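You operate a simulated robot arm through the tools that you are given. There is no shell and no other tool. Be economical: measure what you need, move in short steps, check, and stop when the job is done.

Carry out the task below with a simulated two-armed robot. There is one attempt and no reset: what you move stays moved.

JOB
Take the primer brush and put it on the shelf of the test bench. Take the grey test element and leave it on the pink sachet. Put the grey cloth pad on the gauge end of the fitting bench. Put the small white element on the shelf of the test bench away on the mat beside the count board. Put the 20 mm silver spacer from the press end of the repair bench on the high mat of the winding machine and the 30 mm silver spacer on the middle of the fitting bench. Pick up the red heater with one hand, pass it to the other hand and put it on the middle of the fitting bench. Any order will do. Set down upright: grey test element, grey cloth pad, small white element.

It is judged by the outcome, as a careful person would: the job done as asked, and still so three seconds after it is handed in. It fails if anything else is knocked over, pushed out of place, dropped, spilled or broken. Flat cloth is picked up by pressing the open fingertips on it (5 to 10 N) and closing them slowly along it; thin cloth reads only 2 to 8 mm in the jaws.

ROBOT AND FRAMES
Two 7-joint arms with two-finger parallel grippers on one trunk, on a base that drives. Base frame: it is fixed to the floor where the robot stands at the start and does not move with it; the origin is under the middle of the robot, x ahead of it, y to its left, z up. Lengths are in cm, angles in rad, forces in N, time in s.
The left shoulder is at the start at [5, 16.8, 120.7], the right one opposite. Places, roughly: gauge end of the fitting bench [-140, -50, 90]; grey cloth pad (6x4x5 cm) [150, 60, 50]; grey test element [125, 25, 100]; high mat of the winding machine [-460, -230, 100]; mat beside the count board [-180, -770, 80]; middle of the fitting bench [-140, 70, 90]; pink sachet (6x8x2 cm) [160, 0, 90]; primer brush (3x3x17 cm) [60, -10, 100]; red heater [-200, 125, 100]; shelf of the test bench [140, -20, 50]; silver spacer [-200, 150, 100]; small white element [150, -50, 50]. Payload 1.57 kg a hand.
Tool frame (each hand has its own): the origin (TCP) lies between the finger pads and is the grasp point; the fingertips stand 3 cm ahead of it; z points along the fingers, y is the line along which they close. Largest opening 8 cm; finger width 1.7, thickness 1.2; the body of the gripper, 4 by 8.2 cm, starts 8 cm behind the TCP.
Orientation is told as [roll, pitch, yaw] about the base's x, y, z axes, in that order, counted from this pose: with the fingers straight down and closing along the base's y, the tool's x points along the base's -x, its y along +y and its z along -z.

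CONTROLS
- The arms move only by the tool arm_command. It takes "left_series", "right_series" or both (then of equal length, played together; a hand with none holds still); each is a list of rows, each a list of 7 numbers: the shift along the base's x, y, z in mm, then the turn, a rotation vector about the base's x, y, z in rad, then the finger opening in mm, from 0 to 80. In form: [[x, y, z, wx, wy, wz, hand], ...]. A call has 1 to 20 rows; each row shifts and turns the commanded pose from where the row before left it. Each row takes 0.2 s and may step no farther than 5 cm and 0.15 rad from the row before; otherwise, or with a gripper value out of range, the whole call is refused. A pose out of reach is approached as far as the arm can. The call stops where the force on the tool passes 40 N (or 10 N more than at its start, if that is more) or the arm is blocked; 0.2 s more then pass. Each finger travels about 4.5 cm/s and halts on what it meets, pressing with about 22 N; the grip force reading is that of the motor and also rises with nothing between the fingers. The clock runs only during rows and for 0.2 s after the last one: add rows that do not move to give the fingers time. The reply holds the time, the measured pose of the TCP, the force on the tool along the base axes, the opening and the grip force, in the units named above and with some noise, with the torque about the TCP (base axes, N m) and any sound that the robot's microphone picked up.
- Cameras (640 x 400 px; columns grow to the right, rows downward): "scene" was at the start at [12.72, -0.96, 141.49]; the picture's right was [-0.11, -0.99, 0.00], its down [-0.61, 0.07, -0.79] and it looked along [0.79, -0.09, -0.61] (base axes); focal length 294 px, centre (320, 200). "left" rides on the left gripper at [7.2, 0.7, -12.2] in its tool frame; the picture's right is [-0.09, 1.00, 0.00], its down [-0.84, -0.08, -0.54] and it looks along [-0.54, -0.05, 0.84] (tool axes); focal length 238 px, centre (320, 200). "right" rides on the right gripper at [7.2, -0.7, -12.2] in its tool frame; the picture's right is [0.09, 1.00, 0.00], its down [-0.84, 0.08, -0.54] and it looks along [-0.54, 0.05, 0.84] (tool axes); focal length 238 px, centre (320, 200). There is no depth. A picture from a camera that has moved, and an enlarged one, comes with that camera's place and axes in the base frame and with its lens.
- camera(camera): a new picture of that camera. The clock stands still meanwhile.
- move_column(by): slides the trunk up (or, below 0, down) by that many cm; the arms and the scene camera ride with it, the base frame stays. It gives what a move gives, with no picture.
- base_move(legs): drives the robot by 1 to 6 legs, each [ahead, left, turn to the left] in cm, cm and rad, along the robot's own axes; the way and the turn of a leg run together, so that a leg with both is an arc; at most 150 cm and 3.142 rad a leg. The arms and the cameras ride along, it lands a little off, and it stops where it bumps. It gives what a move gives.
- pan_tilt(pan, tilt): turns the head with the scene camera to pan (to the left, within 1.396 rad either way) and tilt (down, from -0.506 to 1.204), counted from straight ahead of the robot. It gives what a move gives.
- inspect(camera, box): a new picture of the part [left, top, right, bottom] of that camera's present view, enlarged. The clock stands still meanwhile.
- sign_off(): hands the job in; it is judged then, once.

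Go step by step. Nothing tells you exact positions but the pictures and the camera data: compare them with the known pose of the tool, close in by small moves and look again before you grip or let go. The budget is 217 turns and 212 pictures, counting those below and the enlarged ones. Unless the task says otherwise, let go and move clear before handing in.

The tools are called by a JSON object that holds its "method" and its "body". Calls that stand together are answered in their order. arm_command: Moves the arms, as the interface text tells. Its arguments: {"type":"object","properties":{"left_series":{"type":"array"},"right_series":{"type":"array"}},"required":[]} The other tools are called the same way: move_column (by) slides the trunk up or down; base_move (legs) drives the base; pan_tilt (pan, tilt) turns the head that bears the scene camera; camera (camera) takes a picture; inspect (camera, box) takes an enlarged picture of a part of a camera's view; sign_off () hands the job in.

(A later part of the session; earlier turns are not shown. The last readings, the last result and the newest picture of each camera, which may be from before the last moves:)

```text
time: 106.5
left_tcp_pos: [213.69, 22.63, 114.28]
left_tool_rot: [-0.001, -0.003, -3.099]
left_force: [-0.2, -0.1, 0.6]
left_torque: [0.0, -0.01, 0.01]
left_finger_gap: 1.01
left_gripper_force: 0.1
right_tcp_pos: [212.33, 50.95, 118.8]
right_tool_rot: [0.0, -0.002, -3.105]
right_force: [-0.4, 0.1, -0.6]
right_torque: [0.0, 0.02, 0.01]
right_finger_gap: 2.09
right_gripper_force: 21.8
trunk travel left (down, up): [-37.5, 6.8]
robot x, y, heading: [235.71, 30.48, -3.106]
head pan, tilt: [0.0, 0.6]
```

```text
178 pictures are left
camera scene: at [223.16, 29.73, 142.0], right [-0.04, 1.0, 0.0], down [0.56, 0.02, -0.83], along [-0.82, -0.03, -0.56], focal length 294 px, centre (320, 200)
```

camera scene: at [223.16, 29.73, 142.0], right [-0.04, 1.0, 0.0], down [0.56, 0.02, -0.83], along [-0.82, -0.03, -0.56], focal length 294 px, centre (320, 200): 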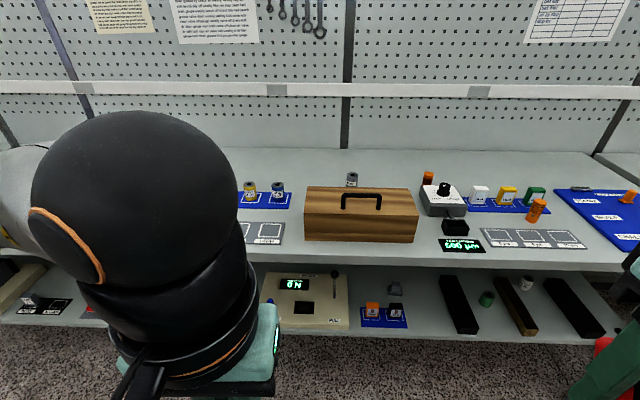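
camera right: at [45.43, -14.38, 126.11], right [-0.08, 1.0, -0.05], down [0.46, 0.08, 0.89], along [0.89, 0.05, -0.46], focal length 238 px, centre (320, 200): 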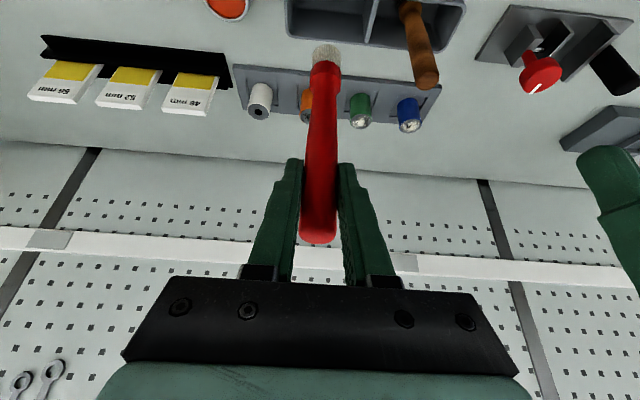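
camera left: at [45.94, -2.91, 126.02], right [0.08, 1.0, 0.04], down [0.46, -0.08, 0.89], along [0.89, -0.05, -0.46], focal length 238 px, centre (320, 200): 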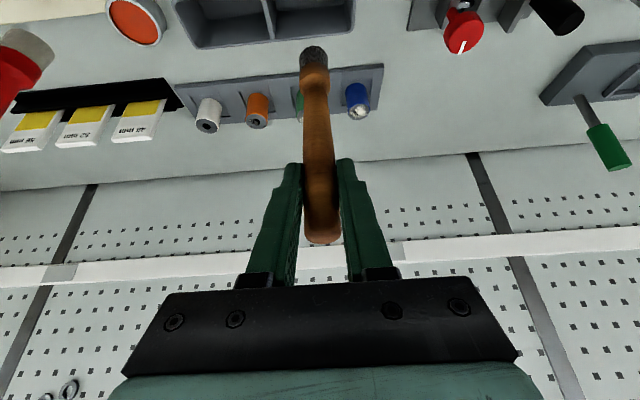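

The test bench with its lower shelf is in view; the left arm hides the left part. I pan both ways to see everything.

{"method": "pan_tilt", "body": {"pan": -0.5, "tilt": 0.7}}

{"method": "camera", "body": {"camera": "scene"}}

{"method": "base_move", "body": {"legs": [[0, 60, -0.04]]}}

{"method": "pan_tilt", "body": {"pan": -0.1, "tilt": 0.65}}

{"method": "camera", "body": {"camera": "scene"}}

{"method": "inspect", "body": {"camera": "scene", "box": [250, 150, 570, 350]}}

```text
time: 107.4
left_tcp_pos: [213.59, 22.73, 114.23]
left_tool_rot: [-0.002, -0.002, -3.101]
left_force: [0.1, -0.1, -0.6]
left_torque: [0.01, 0.01, 0.0]
left_finger_gap: 1.01
left_gripper_force: 0.1
right_tcp_pos: [212.33, 51.09, 118.93]
right_tool_rot: [0.0, -0.003, -3.105]
right_force: [-0.6, 0.3, -0.5]
right_torque: [-0.02, 0.03, 0.01]
right_finger_gap: 2.11
right_gripper_force: 22.1
trunk travel left (down, up): [-37.5, 6.8]
robot x, y, heading: [235.8, 30.07, -3.103]
head pan, tilt: [-0.499, 0.7]
```

```text
177 pictures are left
camera scene: at [224.38, 33.84, 141.13], right [0.44, 0.9, 0.0], down [0.58, -0.29, -0.77], along [-0.69, 0.34, -0.64], focal length 294 px, centre (320, 200)
```

scene: 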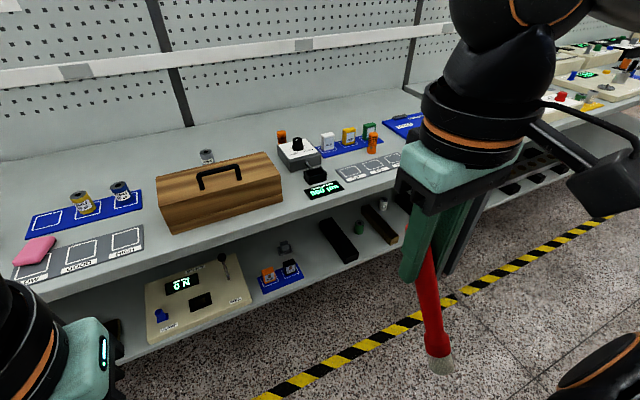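

```text
time: 110.8
left_tcp_pos: [214.41, -36.13, 114.27]
left_tool_rot: [-0.002, -0.002, -3.141]
left_force: [-0.6, -0.2, -0.7]
left_torque: [-0.02, 0.04, 0.0]
left_finger_gap: 1.01
left_gripper_force: 0.1
right_tcp_pos: [214.28, -7.6, 118.91]
right_tool_rot: [0.001, -0.004, 3.138]
right_force: [-0.5, 0.2, -0.3]
right_torque: [0.01, 0.02, -0.01]
right_finger_gap: 2.12
right_gripper_force: 21.7
trunk travel left (down, up): [-37.5, 6.8]
robot x, y, heading: [236.87, -29.1, 3.143]
head pan, tilt: [-0.499, 0.7]
```

```text
time: 111.6
left_tcp_pos: [214.46, -35.98, 114.33]
left_tool_rot: [-0.001, -0.002, -3.14]
left_force: [0.8, -0.2, 0.3]
left_torque: [-0.01, -0.06, -0.02]
left_finger_gap: 0.99
left_gripper_force: 0.1
right_tcp_pos: [214.28, -7.53, 118.81]
right_tool_rot: [0.0, -0.001, 3.139]
right_force: [0.4, -0.2, -0.1]
right_torque: [0.01, 0.01, -0.01]
right_finger_gap: 2.13
right_gripper_force: 22.1
trunk travel left (down, up): [-37.5, 6.8]
robot x, y, heading: [237.33, -29.24, 3.143]
head pan, tilt: [-0.099, 0.649]
```

```text
176 pictures are left
camera scene: at [224.47, -28.42, 141.56], right [0.1, 0.99, 0.0], down [0.6, -0.06, -0.8], along [-0.79, 0.08, -0.6], focal length 294 px, centre (320, 200)
```

scene: 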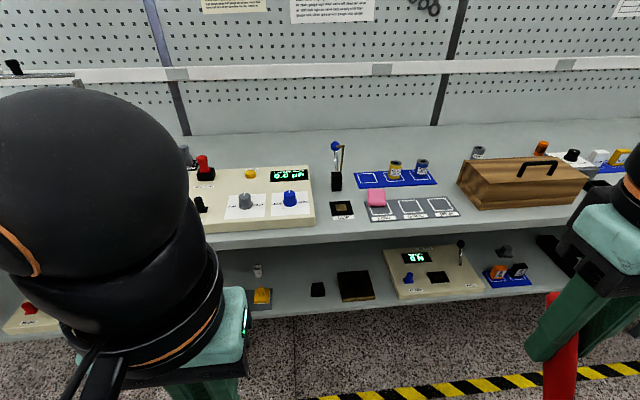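

```text
2.00 times, centred on (410, 250) of scene
camera zoom: at [224.47, -28.42, 141.56], right [0.1, 0.99, 0.0], down [0.6, -0.06, -0.8], along [-0.79, 0.08, -0.6], focal length 588 px, centre (140, 100)
```

zoom: 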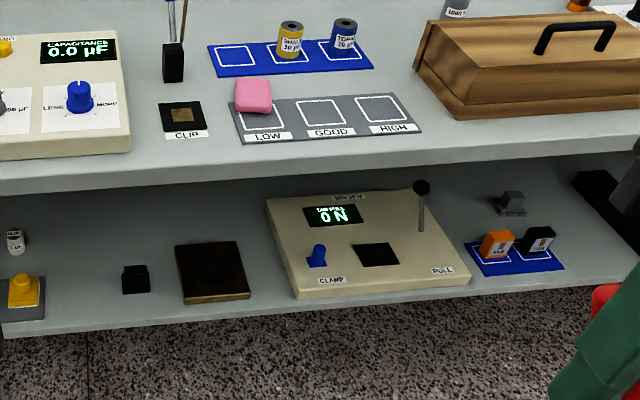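

I've located things: pink sachet on the top, grey test element behind the wooden box, small white element on the shelf near (150,-45), grey pad near (150,55). First the brush: I step left, lower the trunk and turn the right hand horizontal, to lay the brush between the yellow switch and the black cube (y≈-32).

{"method": "base_move", "body": {"legs": [[0, 15, 0]]}}

{"method": "move_column", "body": {"by": -32}}

{"method": "arm_command", "body": {"right_series": [[0, 0, 0, 0, 0.14, 0, 10], [0, 0, 0, 0, 0.14, 0, 10], [0, 0, 0, 0, 0.14, 0, 10], [0, 0, 0, 0, 0.14, 0, 10], [0, 0, 0, 0, 0.14, 0, 10], [0, 0, 0, 0, 0.14, 0, 10], [0, 0, -20, 0, 0.14, 0, 10], [0, 0, -20, 0, 0.14, 0, 10], [0, 0, -20, 0, 0.14, 0, 10], [0, 0, -20, 0, 0.14, 0, 10], [0, 0, -20, 0, 0.14, 0, 10], [0, 0, -20, 0, 0, 0, 10], [0, 0, -20, 0, 0, 0, 10], [0, 0, -20, 0, 0, 0, 10], [0, 0, 0, 0, 0, 0, 10]]}}

{"method": "camera", "body": {"camera": "right"}}

{"method": "camera", "body": {"camera": "scene"}}

```text
time: 113.0
left_tcp_pos: [214.34, -51.02, 114.16]
left_tool_rot: [-0.001, -0.001, -3.138]
left_force: [0.3, -0.3, 0.3]
left_torque: [0.0, -0.03, 0.02]
left_finger_gap: 0.99
left_gripper_force: 0.1
right_tcp_pos: [214.28, -22.58, 118.87]
right_tool_rot: [-0.001, -0.001, 3.139]
right_force: [-0.2, -0.3, -0.5]
right_torque: [-0.01, 0.01, 0.0]
right_finger_gap: 2.11
right_gripper_force: 22.1
trunk travel left (down, up): [-37.5, 6.8]
robot x, y, heading: [236.93, -44.27, -3.143]
head pan, tilt: [-0.099, 0.649]
```

```text
time: 116.2
left_tcp_pos: [214.53, -51.03, 82.31]
left_tool_rot: [-0.001, -0.003, -3.141]
left_force: [0.3, 0.1, -0.2]
left_torque: [0.02, 0.02, 0.01]
left_finger_gap: 0.99
left_gripper_force: 0.1
right_tcp_pos: [214.24, -22.53, 86.9]
right_tool_rot: [0.0, -0.002, 3.14]
right_force: [0.0, -0.2, -0.5]
right_torque: [-0.03, 0.04, 0.01]
right_finger_gap: 2.09
right_gripper_force: 22.4
trunk travel left (down, up): [-5.5, 38.8]
robot x, y, heading: [236.7, -44.17, -3.144]
head pan, tilt: [-0.099, 0.649]
```

```text
time: 119.6
left_tcp_pos: [214.43, -51.0, 82.28]
left_tool_rot: [-0.002, -0.001, -3.14]
left_force: [0.1, 0.2, 0.7]
left_torque: [-0.02, 0.0, 0.03]
left_finger_gap: 1.03
left_gripper_force: 0.1
right_tcp_pos: [201.98, -26.65, 106.3]
right_tool_rot: [0.86, -1.426, 2.184]
right_force: [-0.1, -0.2, -0.6]
right_torque: [-0.01, 0.02, 0.0]
right_finger_gap: 2.09
right_gripper_force: 21.2
right hand out of reach, approached as far as the arm can: row 3, 4, 5, 6, 7, 8, 9, 10, 11, 12, 13, 14
trunk travel left (down, up): [-5.5, 38.8]
robot x, y, heading: [237.04, -44.19, -3.148]
head pan, tilt: [-0.099, 0.649]
stopped in row 15 (right hand): the arm was blocked; the commanded pose is now the measured one
```

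```text
174 pictures are left
camera right: at [214.7, -28.11, 100.43], right [-0.1, -1.0, 0.02], down [0.46, -0.03, 0.89], along [-0.88, 0.09, 0.46], focal length 238 px, centre (320, 200)
```

right: 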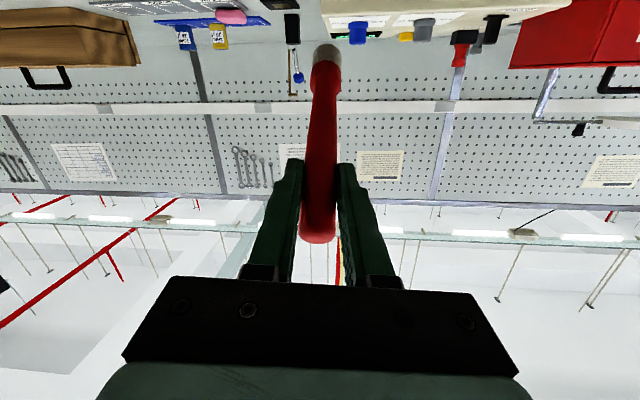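

```text
173 pictures are left
camera scene: at [224.86, -46.63, 109.36], right [-0.28, 0.96, 0.0], down [0.6, 0.17, -0.78], along [-0.75, -0.22, -0.62], focal length 294 px, centre (320, 200)
```

scene: 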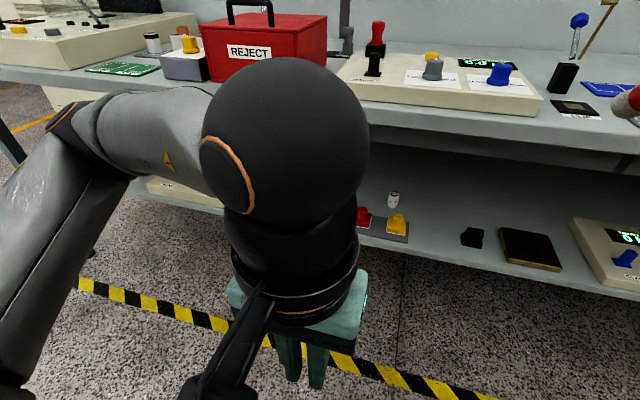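

The tool is now horizontal with fingers closing sideways, but high (z 106). I back the base 10 cm and extend the hand forward and down, staying clear of the bench edge (x≈173).

{"method": "base_move", "body": {"legs": [[-12, 0, 0]]}}

{"method": "arm_command", "body": {"right_series": [[-35, 0, 0, 0, 0, 0, 10], [-35, 0, 0, 0, 0, 0, 10], [-35, 0, -20, 0, 0, 0, 10], [-30, 0, -30, 0, 0, 0, 10], [-20, 0, -40, 0, 0, 0, 10], [0, 0, -40, 0, 0, 0, 10], [0, 0, -40, 0, 0, 0, 10], [0, 0, -40, 0, 0, 0, 10], [0, 0, -40, 0, 0, 0, 10], [0, 0, -40, 0, 0, 0, 10], [0, 0, -40, 0, 0, 0, 10], [0, 0, -40, 0, 0, 0, 10], [0, 0, 0, 0, 0, 0, 10]]}}

{"method": "camera", "body": {"camera": "right"}}

{"method": "camera", "body": {"camera": "scene"}}

```text
time: 120.8
left_tcp_pos: [226.26, -51.0, 82.27]
left_tool_rot: [-0.002, -0.003, -3.139]
left_force: [0.2, 0.2, 0.5]
left_torque: [-0.01, 0.02, -0.02]
left_finger_gap: 1.0
left_gripper_force: 0.1
right_tcp_pos: [213.9, -26.78, 106.18]
right_tool_rot: [0.823, -1.429, 2.217]
right_force: [0.7, -0.5, -0.8]
right_torque: [0.01, -0.01, -0.03]
right_finger_gap: 2.12
right_gripper_force: 22.2
trunk travel left (down, up): [-5.5, 38.8]
robot x, y, heading: [248.95, -44.08, 3.139]
head pan, tilt: [-0.099, 0.649]
```

```text
time: 123.6
left_tcp_pos: [226.31, -51.0, 82.25]
left_tool_rot: [-0.001, -0.002, -3.14]
left_force: [0.6, 0.2, 0.1]
left_torque: [-0.01, 0.02, 0.01]
left_finger_gap: 0.99
left_gripper_force: 0.0
right_tcp_pos: [198.43, -22.57, 73.53]
right_tool_rot: [0.818, -1.428, 2.221]
right_force: [-0.6, -0.4, 0.1]
right_torque: [-0.01, -0.01, -0.02]
right_finger_gap: 2.1
right_gripper_force: 22.4
right hand out of reach, approached as far as the arm can: row 10, 11, 12
trunk travel left (down, up): [-5.5, 38.8]
robot x, y, heading: [248.93, -44.75, 3.144]
head pan, tilt: [-0.099, 0.649]
```

```text
172 pictures are left
camera right: at [211.16, -23.76, 67.64], right [-0.1, -1.0, 0.01], down [0.46, -0.03, 0.89], along [-0.88, 0.09, 0.46], focal length 238 px, centre (320, 200)
```

right: 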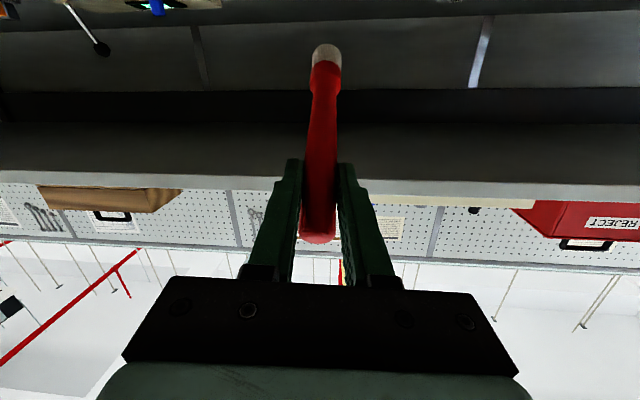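

```text
171 pictures are left
camera scene: at [236.31, -43.39, 109.56], right [0.1, 0.99, 0.0], down [0.6, -0.06, -0.8], along [-0.79, 0.08, -0.6], focal length 294 px, centre (320, 200)
```

scene: 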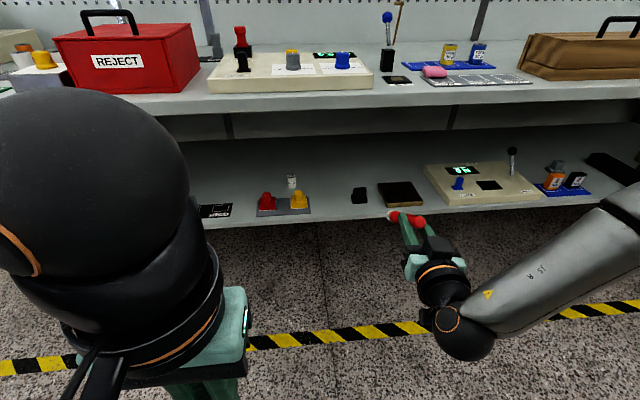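

The right hand can't go low enough held horizontal. Better: pass the brush to the left hand with a grip that lies flat when the tool points forward-down at about 50°. I bring both hands together in free space, left from above.

{"method": "arm_command", "body": {"right_series": [[0, 0, 20, 0, 0, 0, 10], [0, 0, 20, 0, 0, 0, 10], [0, -40, 10, 0, 0, 0, 10], [0, -40, 10, 0, 0, 0, 10], [0, -40, 10, 0, 0, 0, 10], [0, -35, 0, 0, 0, 0, 10], [0, 0, 0, 0, 0, 0, 10], [0, 0, 0, 0, 0, 0, 10], [0, 0, 0, 0, 0, 0, 10]], "left_series": [[0, -10, 45, 0, 0, 0, 40], [0, -10, 45, 0, 0.1, 0, 60], [-20, 0, 40, 0, 0.1, 0, 60], [-40, 0, 20, 0, 0.06, 0, 60], [-40, 0, 0, 0, 0, 0, 60], [-40, 0, 0, 0, 0, 0, 60], [-40, 0, 0, 0, 0, 0, 60], [-40, 0, 0, 0, 0, 0, 60], [-30, 0, 0, 0, 0, 0, 60]]}}

{"method": "camera", "body": {"camera": "left"}}

{"method": "camera", "body": {"camera": "scene"}}

{"method": "camera", "body": {"camera": "right"}}

```text
time: 125.6
left_tcp_pos: [201.27, -53.01, 97.34]
left_tool_rot: [-0.001, -0.26, -3.141]
left_force: [-0.5, -1.0, -0.4]
left_torque: [0.01, 0.0, 0.03]
left_finger_gap: 6.0
left_gripper_force: 0.1
right_tcp_pos: [198.74, -30.34, 83.99]
right_tool_rot: [0.821, -1.429, 2.22]
right_force: [0.0, -1.0, -0.3]
right_torque: [0.03, -0.04, 0.03]
right_finger_gap: 2.08
right_gripper_force: 21.7
right hand out of reach, approached as far as the arm can: row 4, 5, 6
trunk travel left (down, up): [-5.5, 38.8]
robot x, y, heading: [248.52, -44.17, 3.138]
head pan, tilt: [-0.099, 0.649]
```

```text
170 pictures are left
camera left: at [211.36, -53.59, 107.19], right [-0.09, -1.0, 0.02], down [-0.67, 0.08, 0.74], along [-0.74, 0.05, -0.67], focal length 238 px, centre (320, 200)
```

left: 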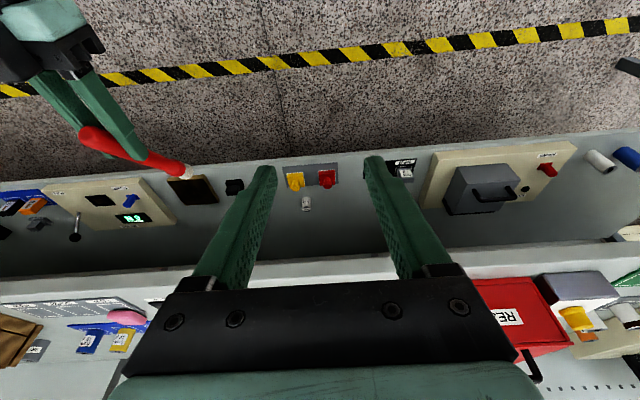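

```text
169 pictures are left
camera scene: at [236.31, -43.39, 109.56], right [0.1, 0.99, 0.0], down [0.6, -0.06, -0.8], along [-0.79, 0.08, -0.6], focal length 294 px, centre (320, 200)
```

scene: 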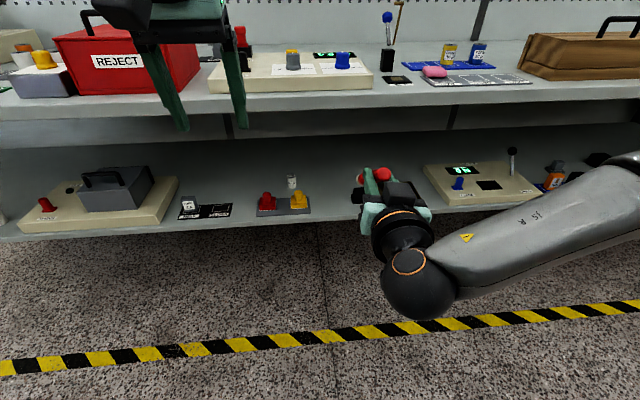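

```text
168 pictures are left
camera right: at [211.43, -31.57, 78.11], right [-0.1, -1.0, 0.01], down [0.46, -0.03, 0.89], along [-0.88, 0.09, 0.46], focal length 238 px, centre (320, 200)
```

right: 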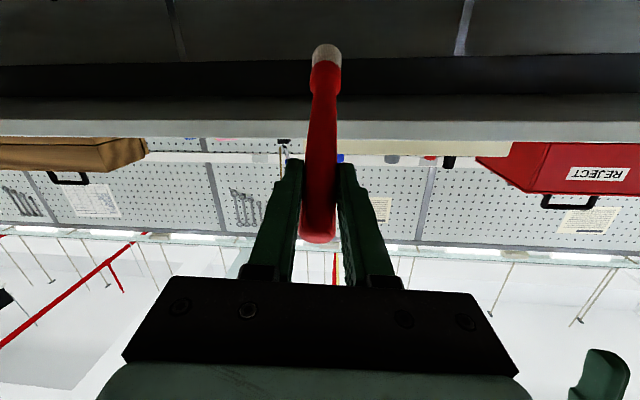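

The right hand can't cross further; I yaw it to its left by ~45° so the brush points toward the left hand, and draw it in a bit.

{"method": "arm_command", "body": {"right_series": [[10, -10, 0, 0, 0, 0.14, 10], [10, -10, 0, 0, 0, 0.14, 10], [10, -10, 0, 0, 0, 0.14, 10], [10, -10, 0, 0, 0, 0.14, 10], [10, -10, 0, 0, 0, 0.14, 10], [10, -20, 0, 0, 0, 0, 10], [0, 0, 0, 0, 0, 0, 10]]}}

{"method": "camera", "body": {"camera": "left"}}

{"method": "camera", "body": {"camera": "right"}}

```text
time: 127.2
left_tcp_pos: [201.41, -52.95, 97.32]
left_tool_rot: [-0.002, -0.261, -3.141]
left_force: [0.6, -0.5, 0.3]
left_torque: [0.05, -0.02, -0.01]
left_finger_gap: 6.0
left_gripper_force: 0.1
right_tcp_pos: [204.63, -37.24, 83.93]
right_tool_rot: [0.824, -1.431, 2.916]
right_force: [0.0, -0.3, 0.4]
right_torque: [0.04, -0.03, -0.02]
right_finger_gap: 2.12
right_gripper_force: 21.6
trunk travel left (down, up): [-5.5, 38.8]
robot x, y, heading: [248.46, -44.22, 3.144]
head pan, tilt: [-0.099, 0.649]
```

```text
167 pictures are left
camera left: at [211.41, -53.57, 107.21], right [-0.09, -1.0, 0.02], down [-0.67, 0.08, 0.74], along [-0.74, 0.05, -0.67], focal length 238 px, centre (320, 200)
```

left: 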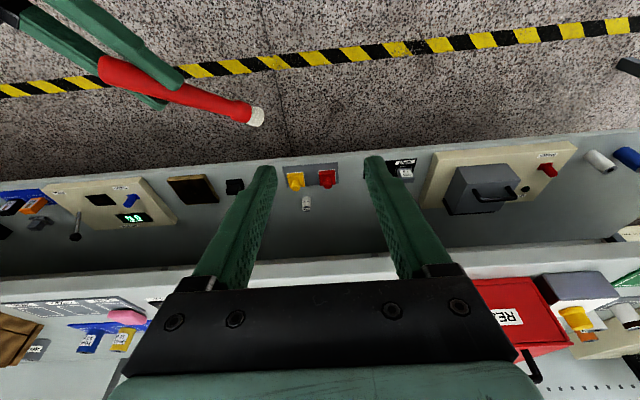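

```text
166 pictures are left
camera right: at [215.26, -30.02, 78.1], right [0.57, -0.82, 0.01], down [0.37, 0.27, 0.89], along [-0.74, -0.5, 0.46], focal length 238 px, centre (320, 200)
```

right: 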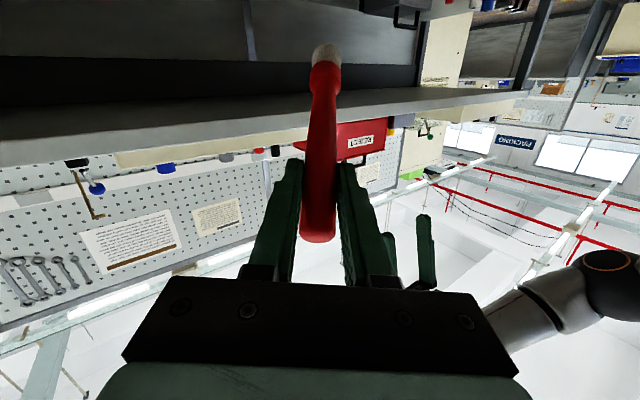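

The brush is now reachable. I yaw the left hand to match and bring it above the middle of the brush (target ≈(199.9,-40.5,79.9)).

{"method": "arm_command", "body": {"left_series": [[1, 28, 0, 0, 0, 0.122, 60], [1, 28, 0, 0, 0, 0.122, 60], [1, 28, 0, 0, 0, 0.122, 60], [1, 28, 0, 0, 0, 0.122, 60], [1, 28, 0, 0, 0, 0.122, 60], [0, 0, -30, 0, 0, 0, 60], [0, 0, -40, 0, 0, 0, 60], [0, 0, 0, 0, 0, 0, 60]]}}

{"method": "camera", "body": {"camera": "left"}}

{"method": "camera", "body": {"camera": "scene"}}

```text
time: 129.0
left_tcp_pos: [201.89, -38.88, 90.29]
left_tool_rot: [-0.004, -0.261, -2.528]
left_force: [-0.8, 0.6, -0.2]
left_torque: [0.01, -0.03, -0.01]
left_finger_gap: 5.97
left_gripper_force: 0.0
right_tcp_pos: [204.72, -37.23, 83.97]
right_tool_rot: [0.823, -1.43, 2.918]
right_force: [0.6, -0.9, -0.5]
right_torque: [-0.02, 0.0, 0.03]
right_finger_gap: 2.11
right_gripper_force: 22.1
trunk travel left (down, up): [-5.5, 38.8]
robot x, y, heading: [248.7, -44.29, 3.142]
head pan, tilt: [-0.099, 0.649]
```

```text
165 pictures are left
camera left: at [210.5, -33.69, 100.11], right [0.5, -0.87, 0.02], down [-0.59, -0.32, 0.74], along [-0.63, -0.38, -0.67], focal length 238 px, centre (320, 200)
```

left: 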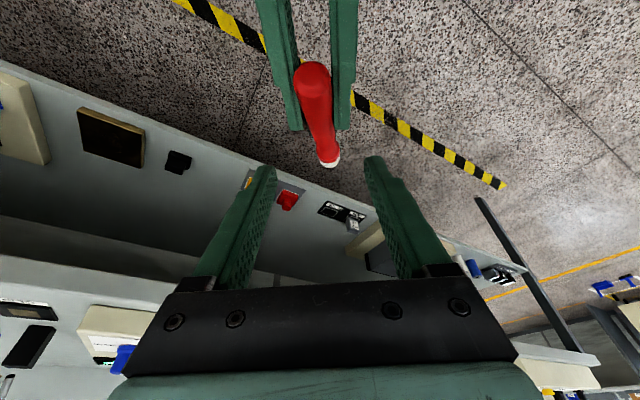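

```text
164 pictures are left
camera scene: at [236.3, -43.39, 109.56], right [0.1, 0.99, 0.0], down [0.6, -0.06, -0.8], along [-0.79, 0.08, -0.6], focal length 294 px, centre (320, 200)
```

scene: 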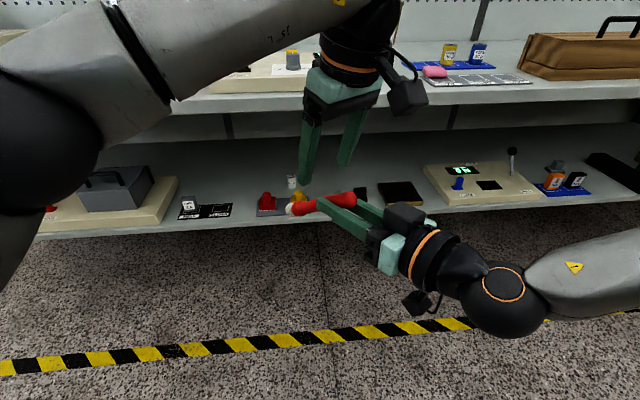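

Aligned. I descend along the tool axis onto the brush and close the left fingers.

{"method": "arm_command", "body": {"left_series": [[-7, -5, -35, 0, 0, 0, 60], [-7, -5, -35, 0, 0, 0, 60], [-6, -6, -32, 0, 0, 0, 60], [0, 0, 0, 0, 0, 0, 40], [0, 0, 0, 0, 0, 0, 20], [0, 0, 0, 0, 0, 0, 8], [0, 0, 0, 0, 0, 0, 8], [0, 0, 0, 0, 0, 0, 8], [0, 0, 0, 0, 0, 0, 8]]}}

{"method": "camera", "body": {"camera": "left"}}

```text
time: 131.0
left_tcp_pos: [199.84, -40.54, 79.95]
left_tool_rot: [0.0, -0.263, -2.528]
left_force: [5.4, -11.8, -1.4]
left_torque: [-0.03, -0.18, 0.18]
left_finger_gap: 2.23
left_gripper_force: 21.7
right_tcp_pos: [204.68, -37.19, 84.09]
right_tool_rot: [0.828, -1.431, 2.905]
right_force: [-4.8, 12.3, 1.3]
right_torque: [0.45, 0.43, -0.97]
right_finger_gap: 2.16
right_gripper_force: 21.6
trunk travel left (down, up): [-5.5, 38.8]
robot x, y, heading: [248.56, -44.52, 3.143]
head pan, tilt: [-0.099, 0.649]
```

```text
163 pictures are left
camera left: at [208.38, -35.29, 89.96], right [0.5, -0.87, 0.02], down [-0.59, -0.32, 0.74], along [-0.63, -0.38, -0.67], focal length 238 px, centre (320, 200)
```

left: 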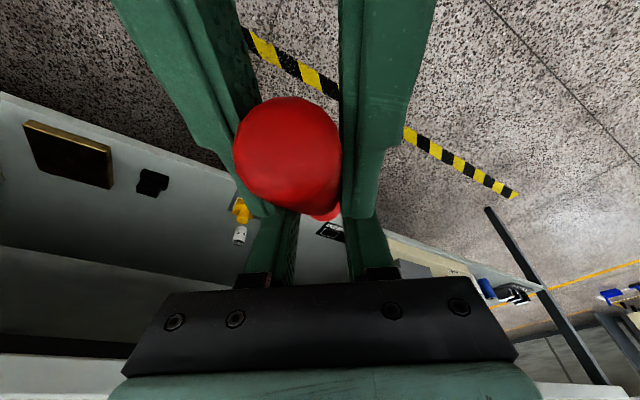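

The left grips it. I open the right hand and withdraw it along its own axis.

{"method": "arm_command", "body": {"right_series": [[0, 0, 0, 0, 0, 0, 30], [0, 0, 0, 0, 0, 0, 45], [0, 0, 0, 0, 0, 0, 60], [20, 14, 2, 0, 0, 0, 60], [24, 17, 2, 0, 0, 0, 60], [24, 17, 2, 0, 0, 0, 60], [10, 40, 0, 0, 0, 0, 60], [0, 45, 0, 0, 0, 0, 60], [0, 0, 0, 0, 0, 0, 60]]}}

{"method": "camera", "body": {"camera": "left"}}

{"method": "camera", "body": {"camera": "scene"}}

```text
time: 133.0
left_tcp_pos: [199.69, -40.53, 80.05]
left_tool_rot: [-0.004, -0.261, -2.531]
left_force: [0.0, -0.3, -0.3]
left_torque: [0.01, 0.01, -0.03]
left_finger_gap: 2.23
left_gripper_force: 21.8
right_tcp_pos: [205.45, -24.1, 83.8]
right_tool_rot: [0.829, -1.427, 2.91]
right_force: [-0.1, 0.2, 0.2]
right_torque: [0.03, -0.02, 0.0]
right_finger_gap: 6.03
right_gripper_force: 0.0
right hand out of reach, approached as far as the arm can: row 4, 5, 6, 7
trunk travel left (down, up): [-5.5, 38.8]
robot x, y, heading: [249.06, -44.12, 3.141]
head pan, tilt: [-0.099, 0.649]
```

```text
162 pictures are left
camera left: at [208.4, -35.25, 89.97], right [0.5, -0.87, 0.02], down [-0.59, -0.32, 0.74], along [-0.63, -0.38, -0.67], focal length 238 px, centre (320, 200)
```

left: 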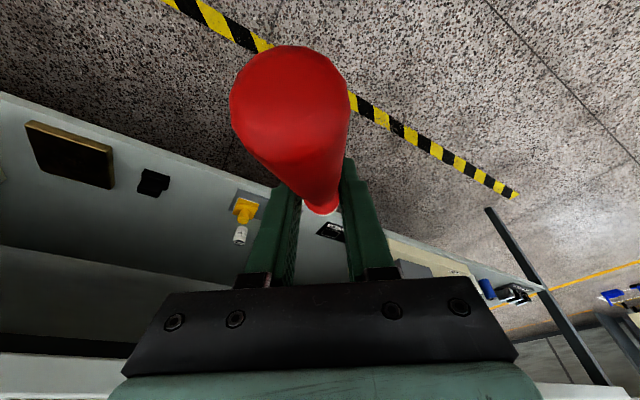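

```text
161 pictures are left
camera scene: at [236.31, -43.38, 109.56], right [0.1, 0.99, 0.0], down [0.6, -0.06, -0.8], along [-0.79, 0.08, -0.6], focal length 294 px, centre (320, 200)
```

scene: 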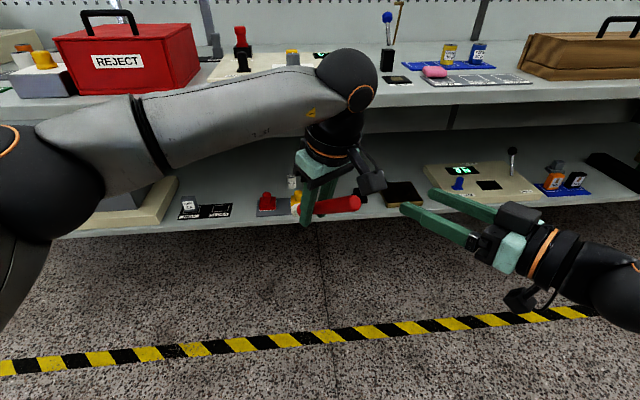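

The brush is in the left hand. I straighten the left hand's yaw and pitch it to ~50°, and turn the right hand back to pointing down, drawn in.

{"method": "arm_command", "body": {"left_series": [[0, -10, 5, 0, 0, -0.122, 8], [0, -10, 5, 0, 0, -0.122, 8], [0, -10, 5, 0, 0, -0.122, 8], [0, -10, 5, 0, 0, -0.122, 8], [0, -10, 5, 0, 0, -0.122, 8], [0, 0, 0, 0, 0.12, 0, 8], [0, 0, 0, 0, 0.12, 0, 8], [0, 0, 0, 0, 0.12, 0, 8], [0, 0, 0, 0, 0.12, 0, 8], [0, 0, 0, 0, 0.12, 0, 8]], "right_series": [[0, 20, 0, 0, 0, -0.14, 60], [0, 20, 0, 0, 0, -0.14, 60], [0, 0, 10, 0, 0, -0.14, 40], [0, 0, 10, 0, 0, -0.14, 20], [0, 0, 10, 0, 0, -0.14, 20], [10, 0, 10, 0, -0.14, 0, 20], [20, 0, 10, 0, -0.14, 0, 20], [20, 0, 0, 0, -0.14, 0, 20], [20, 0, 0, 0, -0.14, 0, 20], [20, 0, 0, 0, -0.14, 0, 20]]}}

{"method": "arm_command", "body": {"right_series": [[20, 0, 0, 0, -0.14, 0, 20], [20, 0, 0, 0, -0.14, 0, 20], [20, 0, 0, 0, -0.14, 0, 20], [20, 0, 0, 0, -0.14, 0, 20], [0, 0, 0, 0, -0.14, 0, 20], [0, 0, 0, 0, -0.08, 0, 20]]}}

{"method": "camera", "body": {"camera": "left"}}

{"method": "camera", "body": {"camera": "scene"}}

```text
time: 135.2
left_tcp_pos: [199.71, -45.61, 82.62]
left_tool_rot: [-0.003, -0.864, -3.138]
left_force: [0.7, -0.2, -1.7]
left_torque: [0.02, -0.01, -0.01]
left_finger_gap: 2.24
left_gripper_force: 22.2
right_tcp_pos: [210.14, -18.68, 88.26]
right_tool_rot: [0.014, -0.777, 2.982]
right_force: [0.2, -0.6, -0.1]
right_torque: [0.0, 0.0, 0.0]
right_finger_gap: 1.99
right_gripper_force: 0.0
right hand out of reach, approached as far as the arm can: row 2, 3, 4, 6
trunk travel left (down, up): [-5.5, 38.8]
robot x, y, heading: [248.51, -44.34, 3.145]
head pan, tilt: [-0.099, 0.649]
```

```text
time: 136.6
left_tcp_pos: [199.66, -45.56, 82.58]
left_tool_rot: [-0.003, -0.861, -3.14]
left_force: [-0.3, 0.0, -1.4]
left_torque: [0.01, 0.05, 0.0]
left_finger_gap: 2.25
left_gripper_force: 21.8
right_tcp_pos: [218.07, -18.74, 88.31]
right_tool_rot: [-0.097, -0.003, 3.028]
right_force: [-0.3, -0.5, -0.2]
right_torque: [-0.02, -0.01, 0.0]
right_finger_gap: 2.0
right_gripper_force: 0.0
trunk travel left (down, up): [-5.5, 38.8]
robot x, y, heading: [248.95, -43.96, 3.137]
head pan, tilt: [-0.099, 0.649]
```

```text
160 pictures are left
camera left: at [213.69, -46.2, 85.05], right [-0.06, -1.0, 0.07], down [-0.13, 0.08, 0.99], along [-0.99, 0.05, -0.14], focal length 238 px, centre (320, 200)
```

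left: 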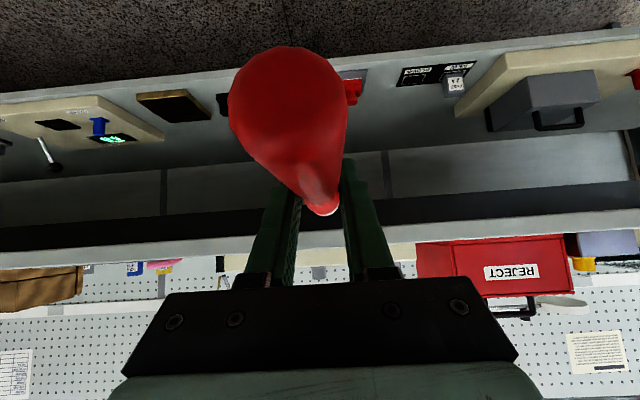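

```text
159 pictures are left
camera scene: at [236.31, -43.39, 109.56], right [0.1, 0.99, 0.0], down [0.6, -0.06, -0.8], along [-0.79, 0.08, -0.6], focal length 294 px, centre (320, 200)
```

scene: 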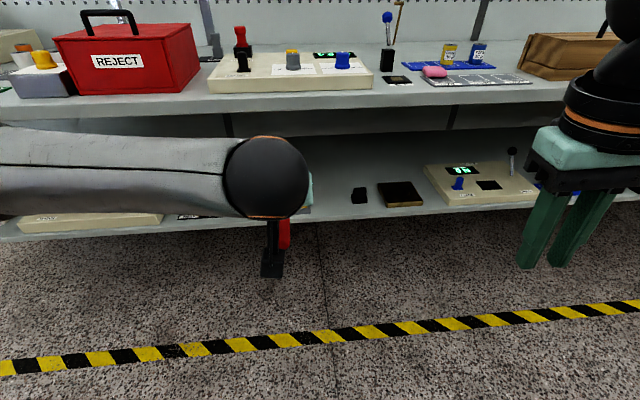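

The brush lies horizontal in the left hand. I raise/retract the right hand, lower the trunk a bit and lower the left hand in front of the shelf.

{"method": "arm_command", "body": {"right_series": [[15, 0, 40, 0, 0, 0, 20], [15, 0, 40, 0, 0, 0, 20], [15, 0, 40, 0, 0, 0, 20], [15, 0, 40, 0, 0, 0, 20], [0, 0, 40, 0, 0, 0, 20]], "left_series": [[0, 0, -30, 0, 0, 0, 8], [0, 0, -30, 0, 0, 0, 8], [0, 0, -30, 0, 0, 0, 8], [0, 0, -30, 0, 0, 0, 8], [0, 0, 0, 0, 0, 0, 8]]}}

{"method": "move_column", "body": {"by": -5}}

{"method": "camera", "body": {"camera": "scene"}}

{"method": "camera", "body": {"camera": "left"}}

```text
time: 137.8
left_tcp_pos: [199.8, -45.69, 70.72]
left_tool_rot: [-0.002, -0.86, -3.141]
left_force: [0.6, -0.2, -0.1]
left_torque: [-0.02, -0.02, 0.02]
left_finger_gap: 2.24
left_gripper_force: 22.3
right_tcp_pos: [224.18, -18.88, 105.37]
right_tool_rot: [-0.097, -0.005, 3.027]
right_force: [0.1, -0.2, 0.8]
right_torque: [-0.02, -0.01, 0.05]
right_finger_gap: 1.99
right_gripper_force: 0.0
right hand out of reach, approached as far as the arm can: row 5
trunk travel left (down, up): [-5.5, 38.8]
robot x, y, heading: [248.82, -44.24, 3.143]
head pan, tilt: [-0.099, 0.649]
```

```text
time: 138.7
left_tcp_pos: [199.83, -45.55, 65.7]
left_tool_rot: [-0.003, -0.862, -3.141]
left_force: [-0.4, -0.4, -0.6]
left_torque: [0.03, 0.02, -0.03]
left_finger_gap: 2.25
left_gripper_force: 22.3
right_tcp_pos: [224.1, -18.83, 100.41]
right_tool_rot: [-0.095, -0.007, 3.029]
right_force: [-0.1, -0.3, -0.1]
right_torque: [-0.01, 0.01, 0.0]
right_finger_gap: 1.99
right_gripper_force: 0.0
trunk travel left (down, up): [-0.5, 43.8]
robot x, y, heading: [248.91, -44.21, 3.15]
head pan, tilt: [-0.099, 0.649]
```

```text
158 pictures are left
camera scene: at [236.32, -43.39, 104.56], right [0.1, 0.99, 0.0], down [0.6, -0.06, -0.8], along [-0.79, 0.08, -0.6], focal length 294 px, centre (320, 200)
```

scene: 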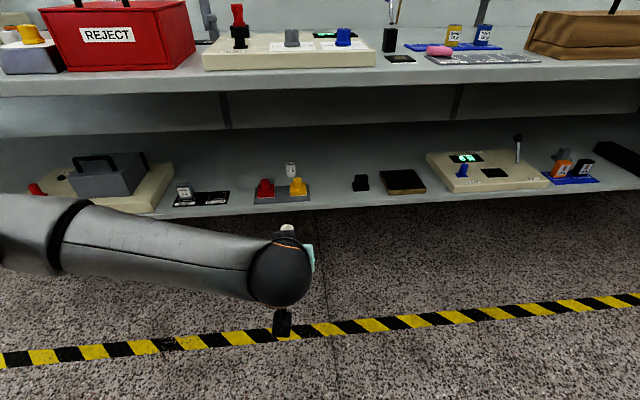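

```text
157 pictures are left
camera left: at [213.74, -46.18, 68.12], right [-0.06, -1.0, 0.07], down [-0.13, 0.08, 0.99], along [-0.99, 0.05, -0.14], focal length 238 px, centre (320, 200)
```

left: 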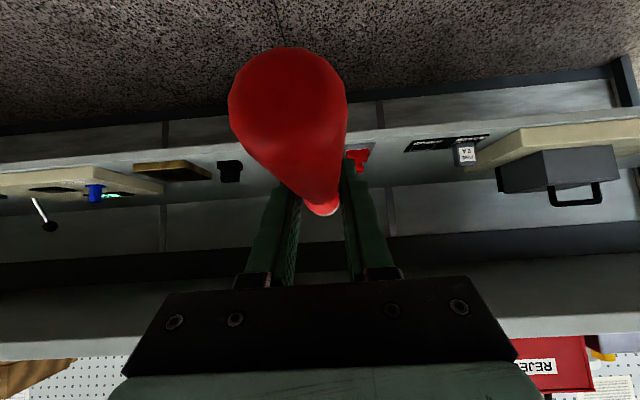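

Free strip on the shelf is at y ≈ -39…-25. I lower the left hand to z≈57, sidestep so it lines up with y = -32, and drive in.

{"method": "arm_command", "body": {"left_series": [[0, 0, -30, 0, 0, 0, 8], [0, 0, -30, 0, 0, 0, 8], [0, 0, -27, 0, 0, 0, 8], [0, 0, 0, 0, 0, 0, 8]]}}

{"method": "base_move", "body": {"legs": [[0, -13.5, 0], [26, 0, 0]]}}

{"method": "camera", "body": {"camera": "left"}}

{"method": "camera", "body": {"camera": "scene"}}

```text
time: 139.7
left_tcp_pos: [199.74, -45.57, 56.96]
left_tool_rot: [-0.007, -0.859, -3.139]
left_force: [0.5, 0.7, -1.0]
left_torque: [0.01, 0.04, 0.02]
left_finger_gap: 2.26
left_gripper_force: 22.4
right_tcp_pos: [224.09, -18.8, 100.38]
right_tool_rot: [-0.096, -0.004, 3.027]
right_force: [1.0, 0.7, -0.2]
right_torque: [-0.03, 0.0, 0.01]
right_finger_gap: 2.01
right_gripper_force: 0.1
trunk travel left (down, up): [-0.5, 43.8]
robot x, y, heading: [248.93, -44.57, 3.139]
head pan, tilt: [-0.099, 0.649]
```

```text
time: 142.5
left_tcp_pos: [173.63, -32.13, 56.99]
left_tool_rot: [-0.003, -0.862, -3.138]
left_force: [0.4, -0.4, -0.7]
left_torque: [-0.02, 0.03, -0.02]
left_finger_gap: 2.23
left_gripper_force: 22.4
right_tcp_pos: [197.86, -5.29, 100.41]
right_tool_rot: [-0.098, -0.006, 3.031]
right_force: [-0.3, -0.1, 0.1]
right_torque: [0.01, 0.0, 0.0]
right_finger_gap: 2.01
right_gripper_force: 0.0
trunk travel left (down, up): [-0.5, 43.8]
robot x, y, heading: [222.58, -30.75, -3.146]
head pan, tilt: [-0.099, 0.649]
```

```text
156 pictures are left
camera left: at [187.52, -32.66, 59.44], right [-0.06, -1.0, 0.07], down [-0.13, 0.08, 0.99], along [-0.99, 0.05, -0.14], focal length 238 px, centre (320, 200)
```

left: 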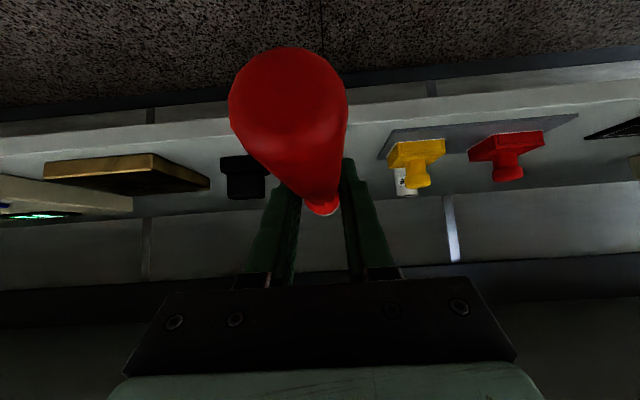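

```text
155 pictures are left
camera scene: at [210.15, -29.77, 104.56], right [0.1, 1.0, 0.0], down [0.6, -0.06, -0.8], along [-0.79, 0.08, -0.6], focal length 294 px, centre (320, 200)
```

scene: 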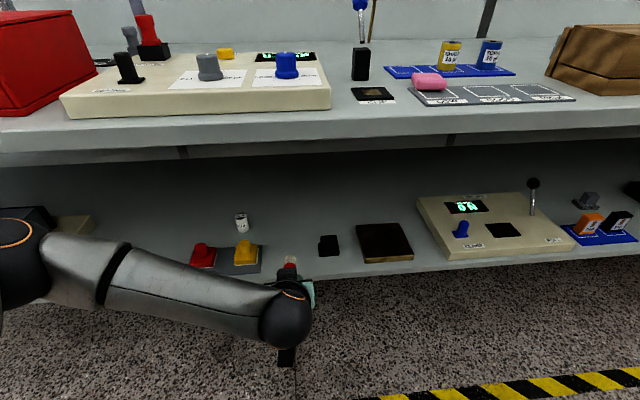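

Lined up. I drive in the last 17 cm.

{"method": "base_move", "body": {"legs": [[17, 0, 0]]}}

{"method": "camera", "body": {"camera": "left"}}

{"method": "camera", "body": {"camera": "scene"}}

```text
time: 144.0
left_tcp_pos: [159.19, -32.17, 56.68]
left_tool_rot: [0.004, -0.853, 3.14]
left_force: [-1.0, 0.0, -0.7]
left_torque: [-0.02, 0.02, 0.02]
left_finger_gap: 2.23
left_gripper_force: 22.3
right_tcp_pos: [182.86, -5.3, 100.6]
right_tool_rot: [-0.094, -0.015, 3.039]
right_force: [-1.1, -0.4, 0.2]
right_torque: [-0.02, -0.02, 0.02]
right_finger_gap: 1.98
right_gripper_force: 0.1
trunk travel left (down, up): [-0.5, 43.8]
robot x, y, heading: [207.52, -30.75, -3.133]
head pan, tilt: [-0.099, 0.649]
stopped in leg 1: the robot was blocked; the commanded pose is now the measured one
```

```text
154 pictures are left
camera left: at [173.03, -32.74, 59.33], right [-0.06, -1.0, 0.07], down [-0.14, 0.08, 0.99], along [-0.99, 0.05, -0.15], focal length 238 px, centre (320, 200)
```

left: 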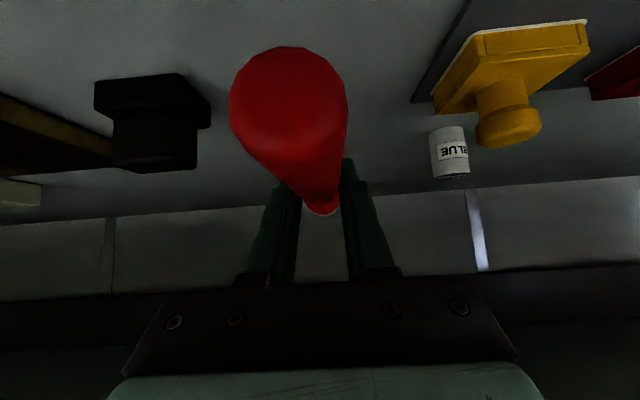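

```text
153 pictures are left
camera scene: at [195.43, -29.69, 104.72], right [0.09, 1.0, 0.0], down [0.6, -0.06, -0.8], along [-0.8, 0.07, -0.6], focal length 294 px, centre (320, 200)
```

scene: 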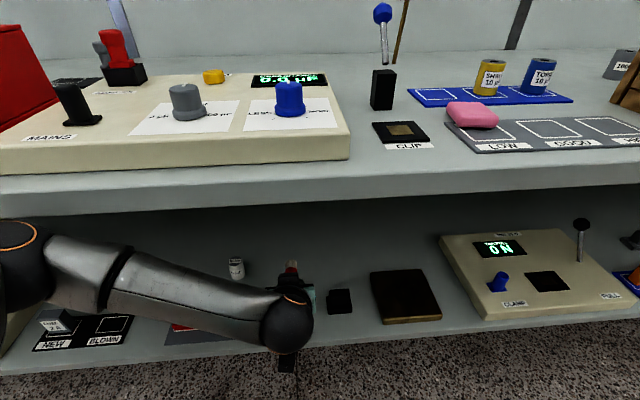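

Something blocked the base (perhaps the elbow or base front). I back off 3 cm and check to the left for contact.

{"method": "base_move", "body": {"legs": [[-3, 0, 0]]}}

{"method": "pan_tilt", "body": {"pan": 0.6, "tilt": 0.9}}

{"method": "camera", "body": {"camera": "scene"}}

```text
time: 144.8
left_tcp_pos: [161.79, -32.25, 56.13]
left_tool_rot: [0.001, -0.842, 3.141]
left_force: [0.3, -0.8, 0.6]
left_torque: [0.03, 0.03, 0.02]
left_finger_gap: 2.22
left_gripper_force: 22.5
right_tcp_pos: [185.23, -5.45, 100.35]
right_tool_rot: [-0.096, -0.006, 3.036]
right_force: [-0.3, -0.2, 0.3]
right_torque: [0.01, -0.02, -0.01]
right_finger_gap: 2.0
right_gripper_force: 0.1
trunk travel left (down, up): [-0.5, 43.8]
robot x, y, heading: [210.5, -30.69, -3.132]
head pan, tilt: [-0.099, 0.649]
```

```text
time: 145.9
left_tcp_pos: [161.73, -32.2, 56.08]
left_tool_rot: [0.002, -0.843, 3.141]
left_force: [0.3, 0.7, -0.2]
left_torque: [0.04, 0.0, 0.04]
left_finger_gap: 2.21
left_gripper_force: 21.7
right_tcp_pos: [185.13, -5.39, 100.34]
right_tool_rot: [-0.096, -0.006, 3.036]
right_force: [0.1, -1.2, -0.2]
right_torque: [0.0, 0.0, 0.02]
right_finger_gap: 2.0
right_gripper_force: 0.0
trunk travel left (down, up): [-0.5, 43.8]
robot x, y, heading: [210.28, -30.63, -3.131]
head pan, tilt: [0.6, 0.901]
```

```text
152 pictures are left
camera scene: at [200.08, -34.88, 102.51], right [-0.57, 0.82, 0.0], down [0.64, 0.45, -0.62], along [-0.51, -0.35, -0.78], focal length 294 px, centre (320, 200)
```

scene: 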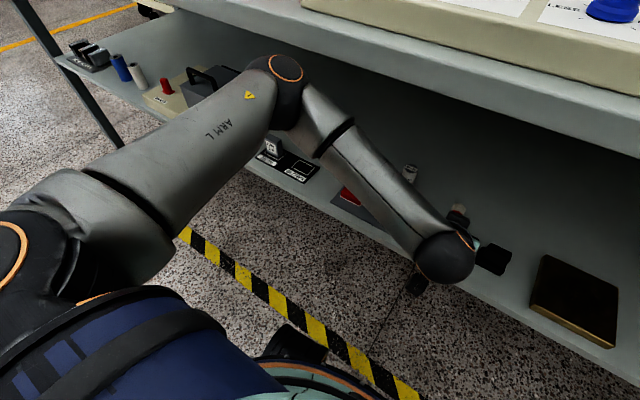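

The left elbow had touched the fixed bench-top edge from outside; nothing moved. I now extend just the arm by 5 cm in small steps.

{"method": "arm_command", "body": {"left_series": [[-10, 0, 0, 0, 0, 0, 8], [-10, 0, 0, 0, 0, 0, 8], [-10, 0, 0, 0, 0, 0, 8], [-10, 0, 0, 0, 0, 0, 8], [-10, 0, 0, 0, 0, 0, 8], [0, 0, 0, 0, 0, 0, 8]]}}

{"method": "camera", "body": {"camera": "scene"}}

{"method": "camera", "body": {"camera": "left"}}

```text
time: 147.3
left_tcp_pos: [156.8, -32.0, 56.24]
left_tool_rot: [0.002, -0.842, 3.14]
left_force: [-0.2, 0.6, -1.3]
left_torque: [0.0, 0.02, -0.01]
left_finger_gap: 2.24
left_gripper_force: 22.0
right_tcp_pos: [185.26, -5.37, 100.32]
right_tool_rot: [-0.097, -0.005, 3.037]
right_force: [0.2, 0.0, 0.5]
right_torque: [0.01, -0.02, 0.01]
right_finger_gap: 2.01
right_gripper_force: 0.0
trunk travel left (down, up): [-0.5, 43.8]
robot x, y, heading: [210.16, -30.42, -3.13]
head pan, tilt: [0.6, 0.901]
```

```text
151 pictures are left
camera scene: at [200.08, -34.88, 102.51], right [-0.57, 0.82, 0.0], down [0.64, 0.45, -0.62], along [-0.51, -0.35, -0.78], focal length 294 px, centre (320, 200)
```

scene: 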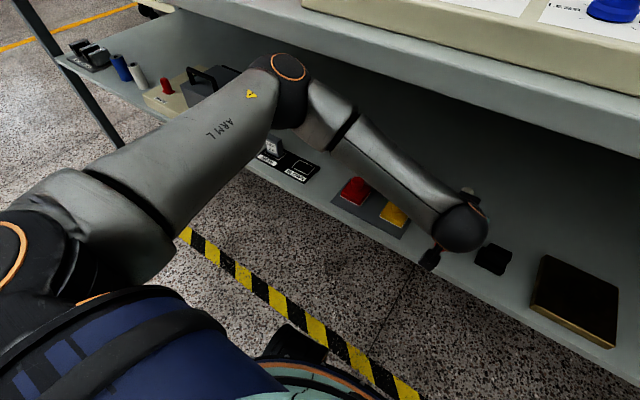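

```text
150 pictures are left
camera left: at [170.61, -32.73, 58.93], right [-0.06, -1.0, 0.07], down [-0.15, 0.08, 0.99], along [-0.99, 0.05, -0.16], focal length 238 px, centre (320, 200)
```

left: 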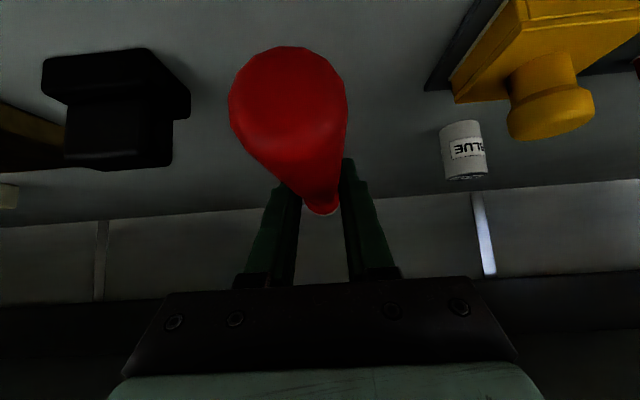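

Good spot. I move 1.2 cm further in and lower gently.

{"method": "arm_command", "body": {"left_series": [[-12, 0, 0, 0, 0, 0, 8], [0, 0, -8, 0, 0, 0, 8], [0, 0, -8, 0, 0, 0, 8], [0, 0, -6, 0, 0, 0, 8], [0, 0, -4, 0, 0, 0, 8], [0, 0, 0, 0, 0, 0, 8]]}}

{"method": "camera", "body": {"camera": "left"}}

```text
time: 148.7
left_tcp_pos: [155.53, -32.13, 53.57]
left_tool_rot: [0.0, -0.842, 3.141]
left_force: [0.3, 0.0, -1.0]
left_torque: [-0.01, 0.04, -0.02]
left_finger_gap: 2.22
left_gripper_force: 21.8
right_tcp_pos: [185.22, -5.34, 100.28]
right_tool_rot: [-0.095, -0.005, 3.037]
right_force: [0.1, -0.1, 0.4]
right_torque: [-0.03, 0.03, 0.01]
right_finger_gap: 1.97
right_gripper_force: 0.1
trunk travel left (down, up): [-0.5, 43.8]
robot x, y, heading: [210.14, -30.6, -3.134]
head pan, tilt: [0.6, 0.901]
```

```text
149 pictures are left
camera left: at [169.44, -32.76, 56.25], right [-0.06, -1.0, 0.07], down [-0.15, 0.08, 0.99], along [-0.99, 0.05, -0.16], focal length 238 px, centre (320, 200)
```

left: 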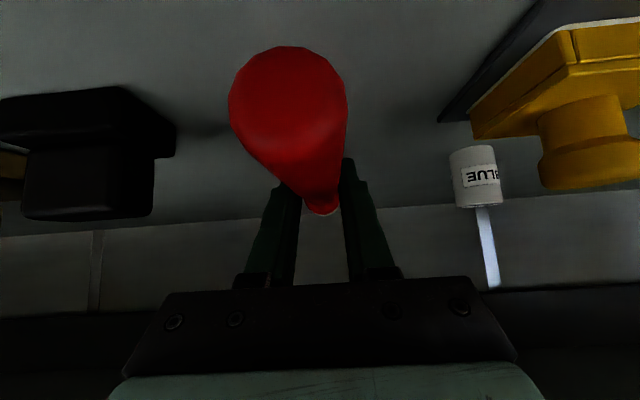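

{"method": "arm_command", "body": {"left_series": [[0, 0, -3, 0, 0, 0, 8], [0, 0, -3, 0, 0, 0, 8], [0, 0, -3, 0, 0, 0, 8], [0, 0, -3, 0, 0, 0, 8], [0, 0, -3, 0, 0, 0, 8], [0, 0, -3, 0, 0, 0, 8], [0, 0, 0, 0, 0, 0, 8]]}}

```text
time: 150.1
left_tcp_pos: [155.14, -31.89, 52.53]
left_tool_rot: [-0.006, -0.859, -3.141]
left_force: [1.2, 1.2, 9.7]
left_torque: [-0.14, 0.15, 0.13]
left_finger_gap: 2.25
left_gripper_force: 21.4
right_tcp_pos: [185.33, -5.35, 100.3]
right_tool_rot: [-0.095, -0.007, 3.038]
right_force: [0.6, 0.2, 0.1]
right_torque: [0.0, -0.01, 0.01]
right_finger_gap: 2.02
right_gripper_force: 0.0
trunk travel left (down, up): [-0.5, 43.8]
robot x, y, heading: [210.1, -30.9, -3.135]
head pan, tilt: [0.6, 0.901]
stopped in row 7 (left hand): the force on the tool passed its limit (the readings are from after the stop); the commanded pose is now the measured one
```

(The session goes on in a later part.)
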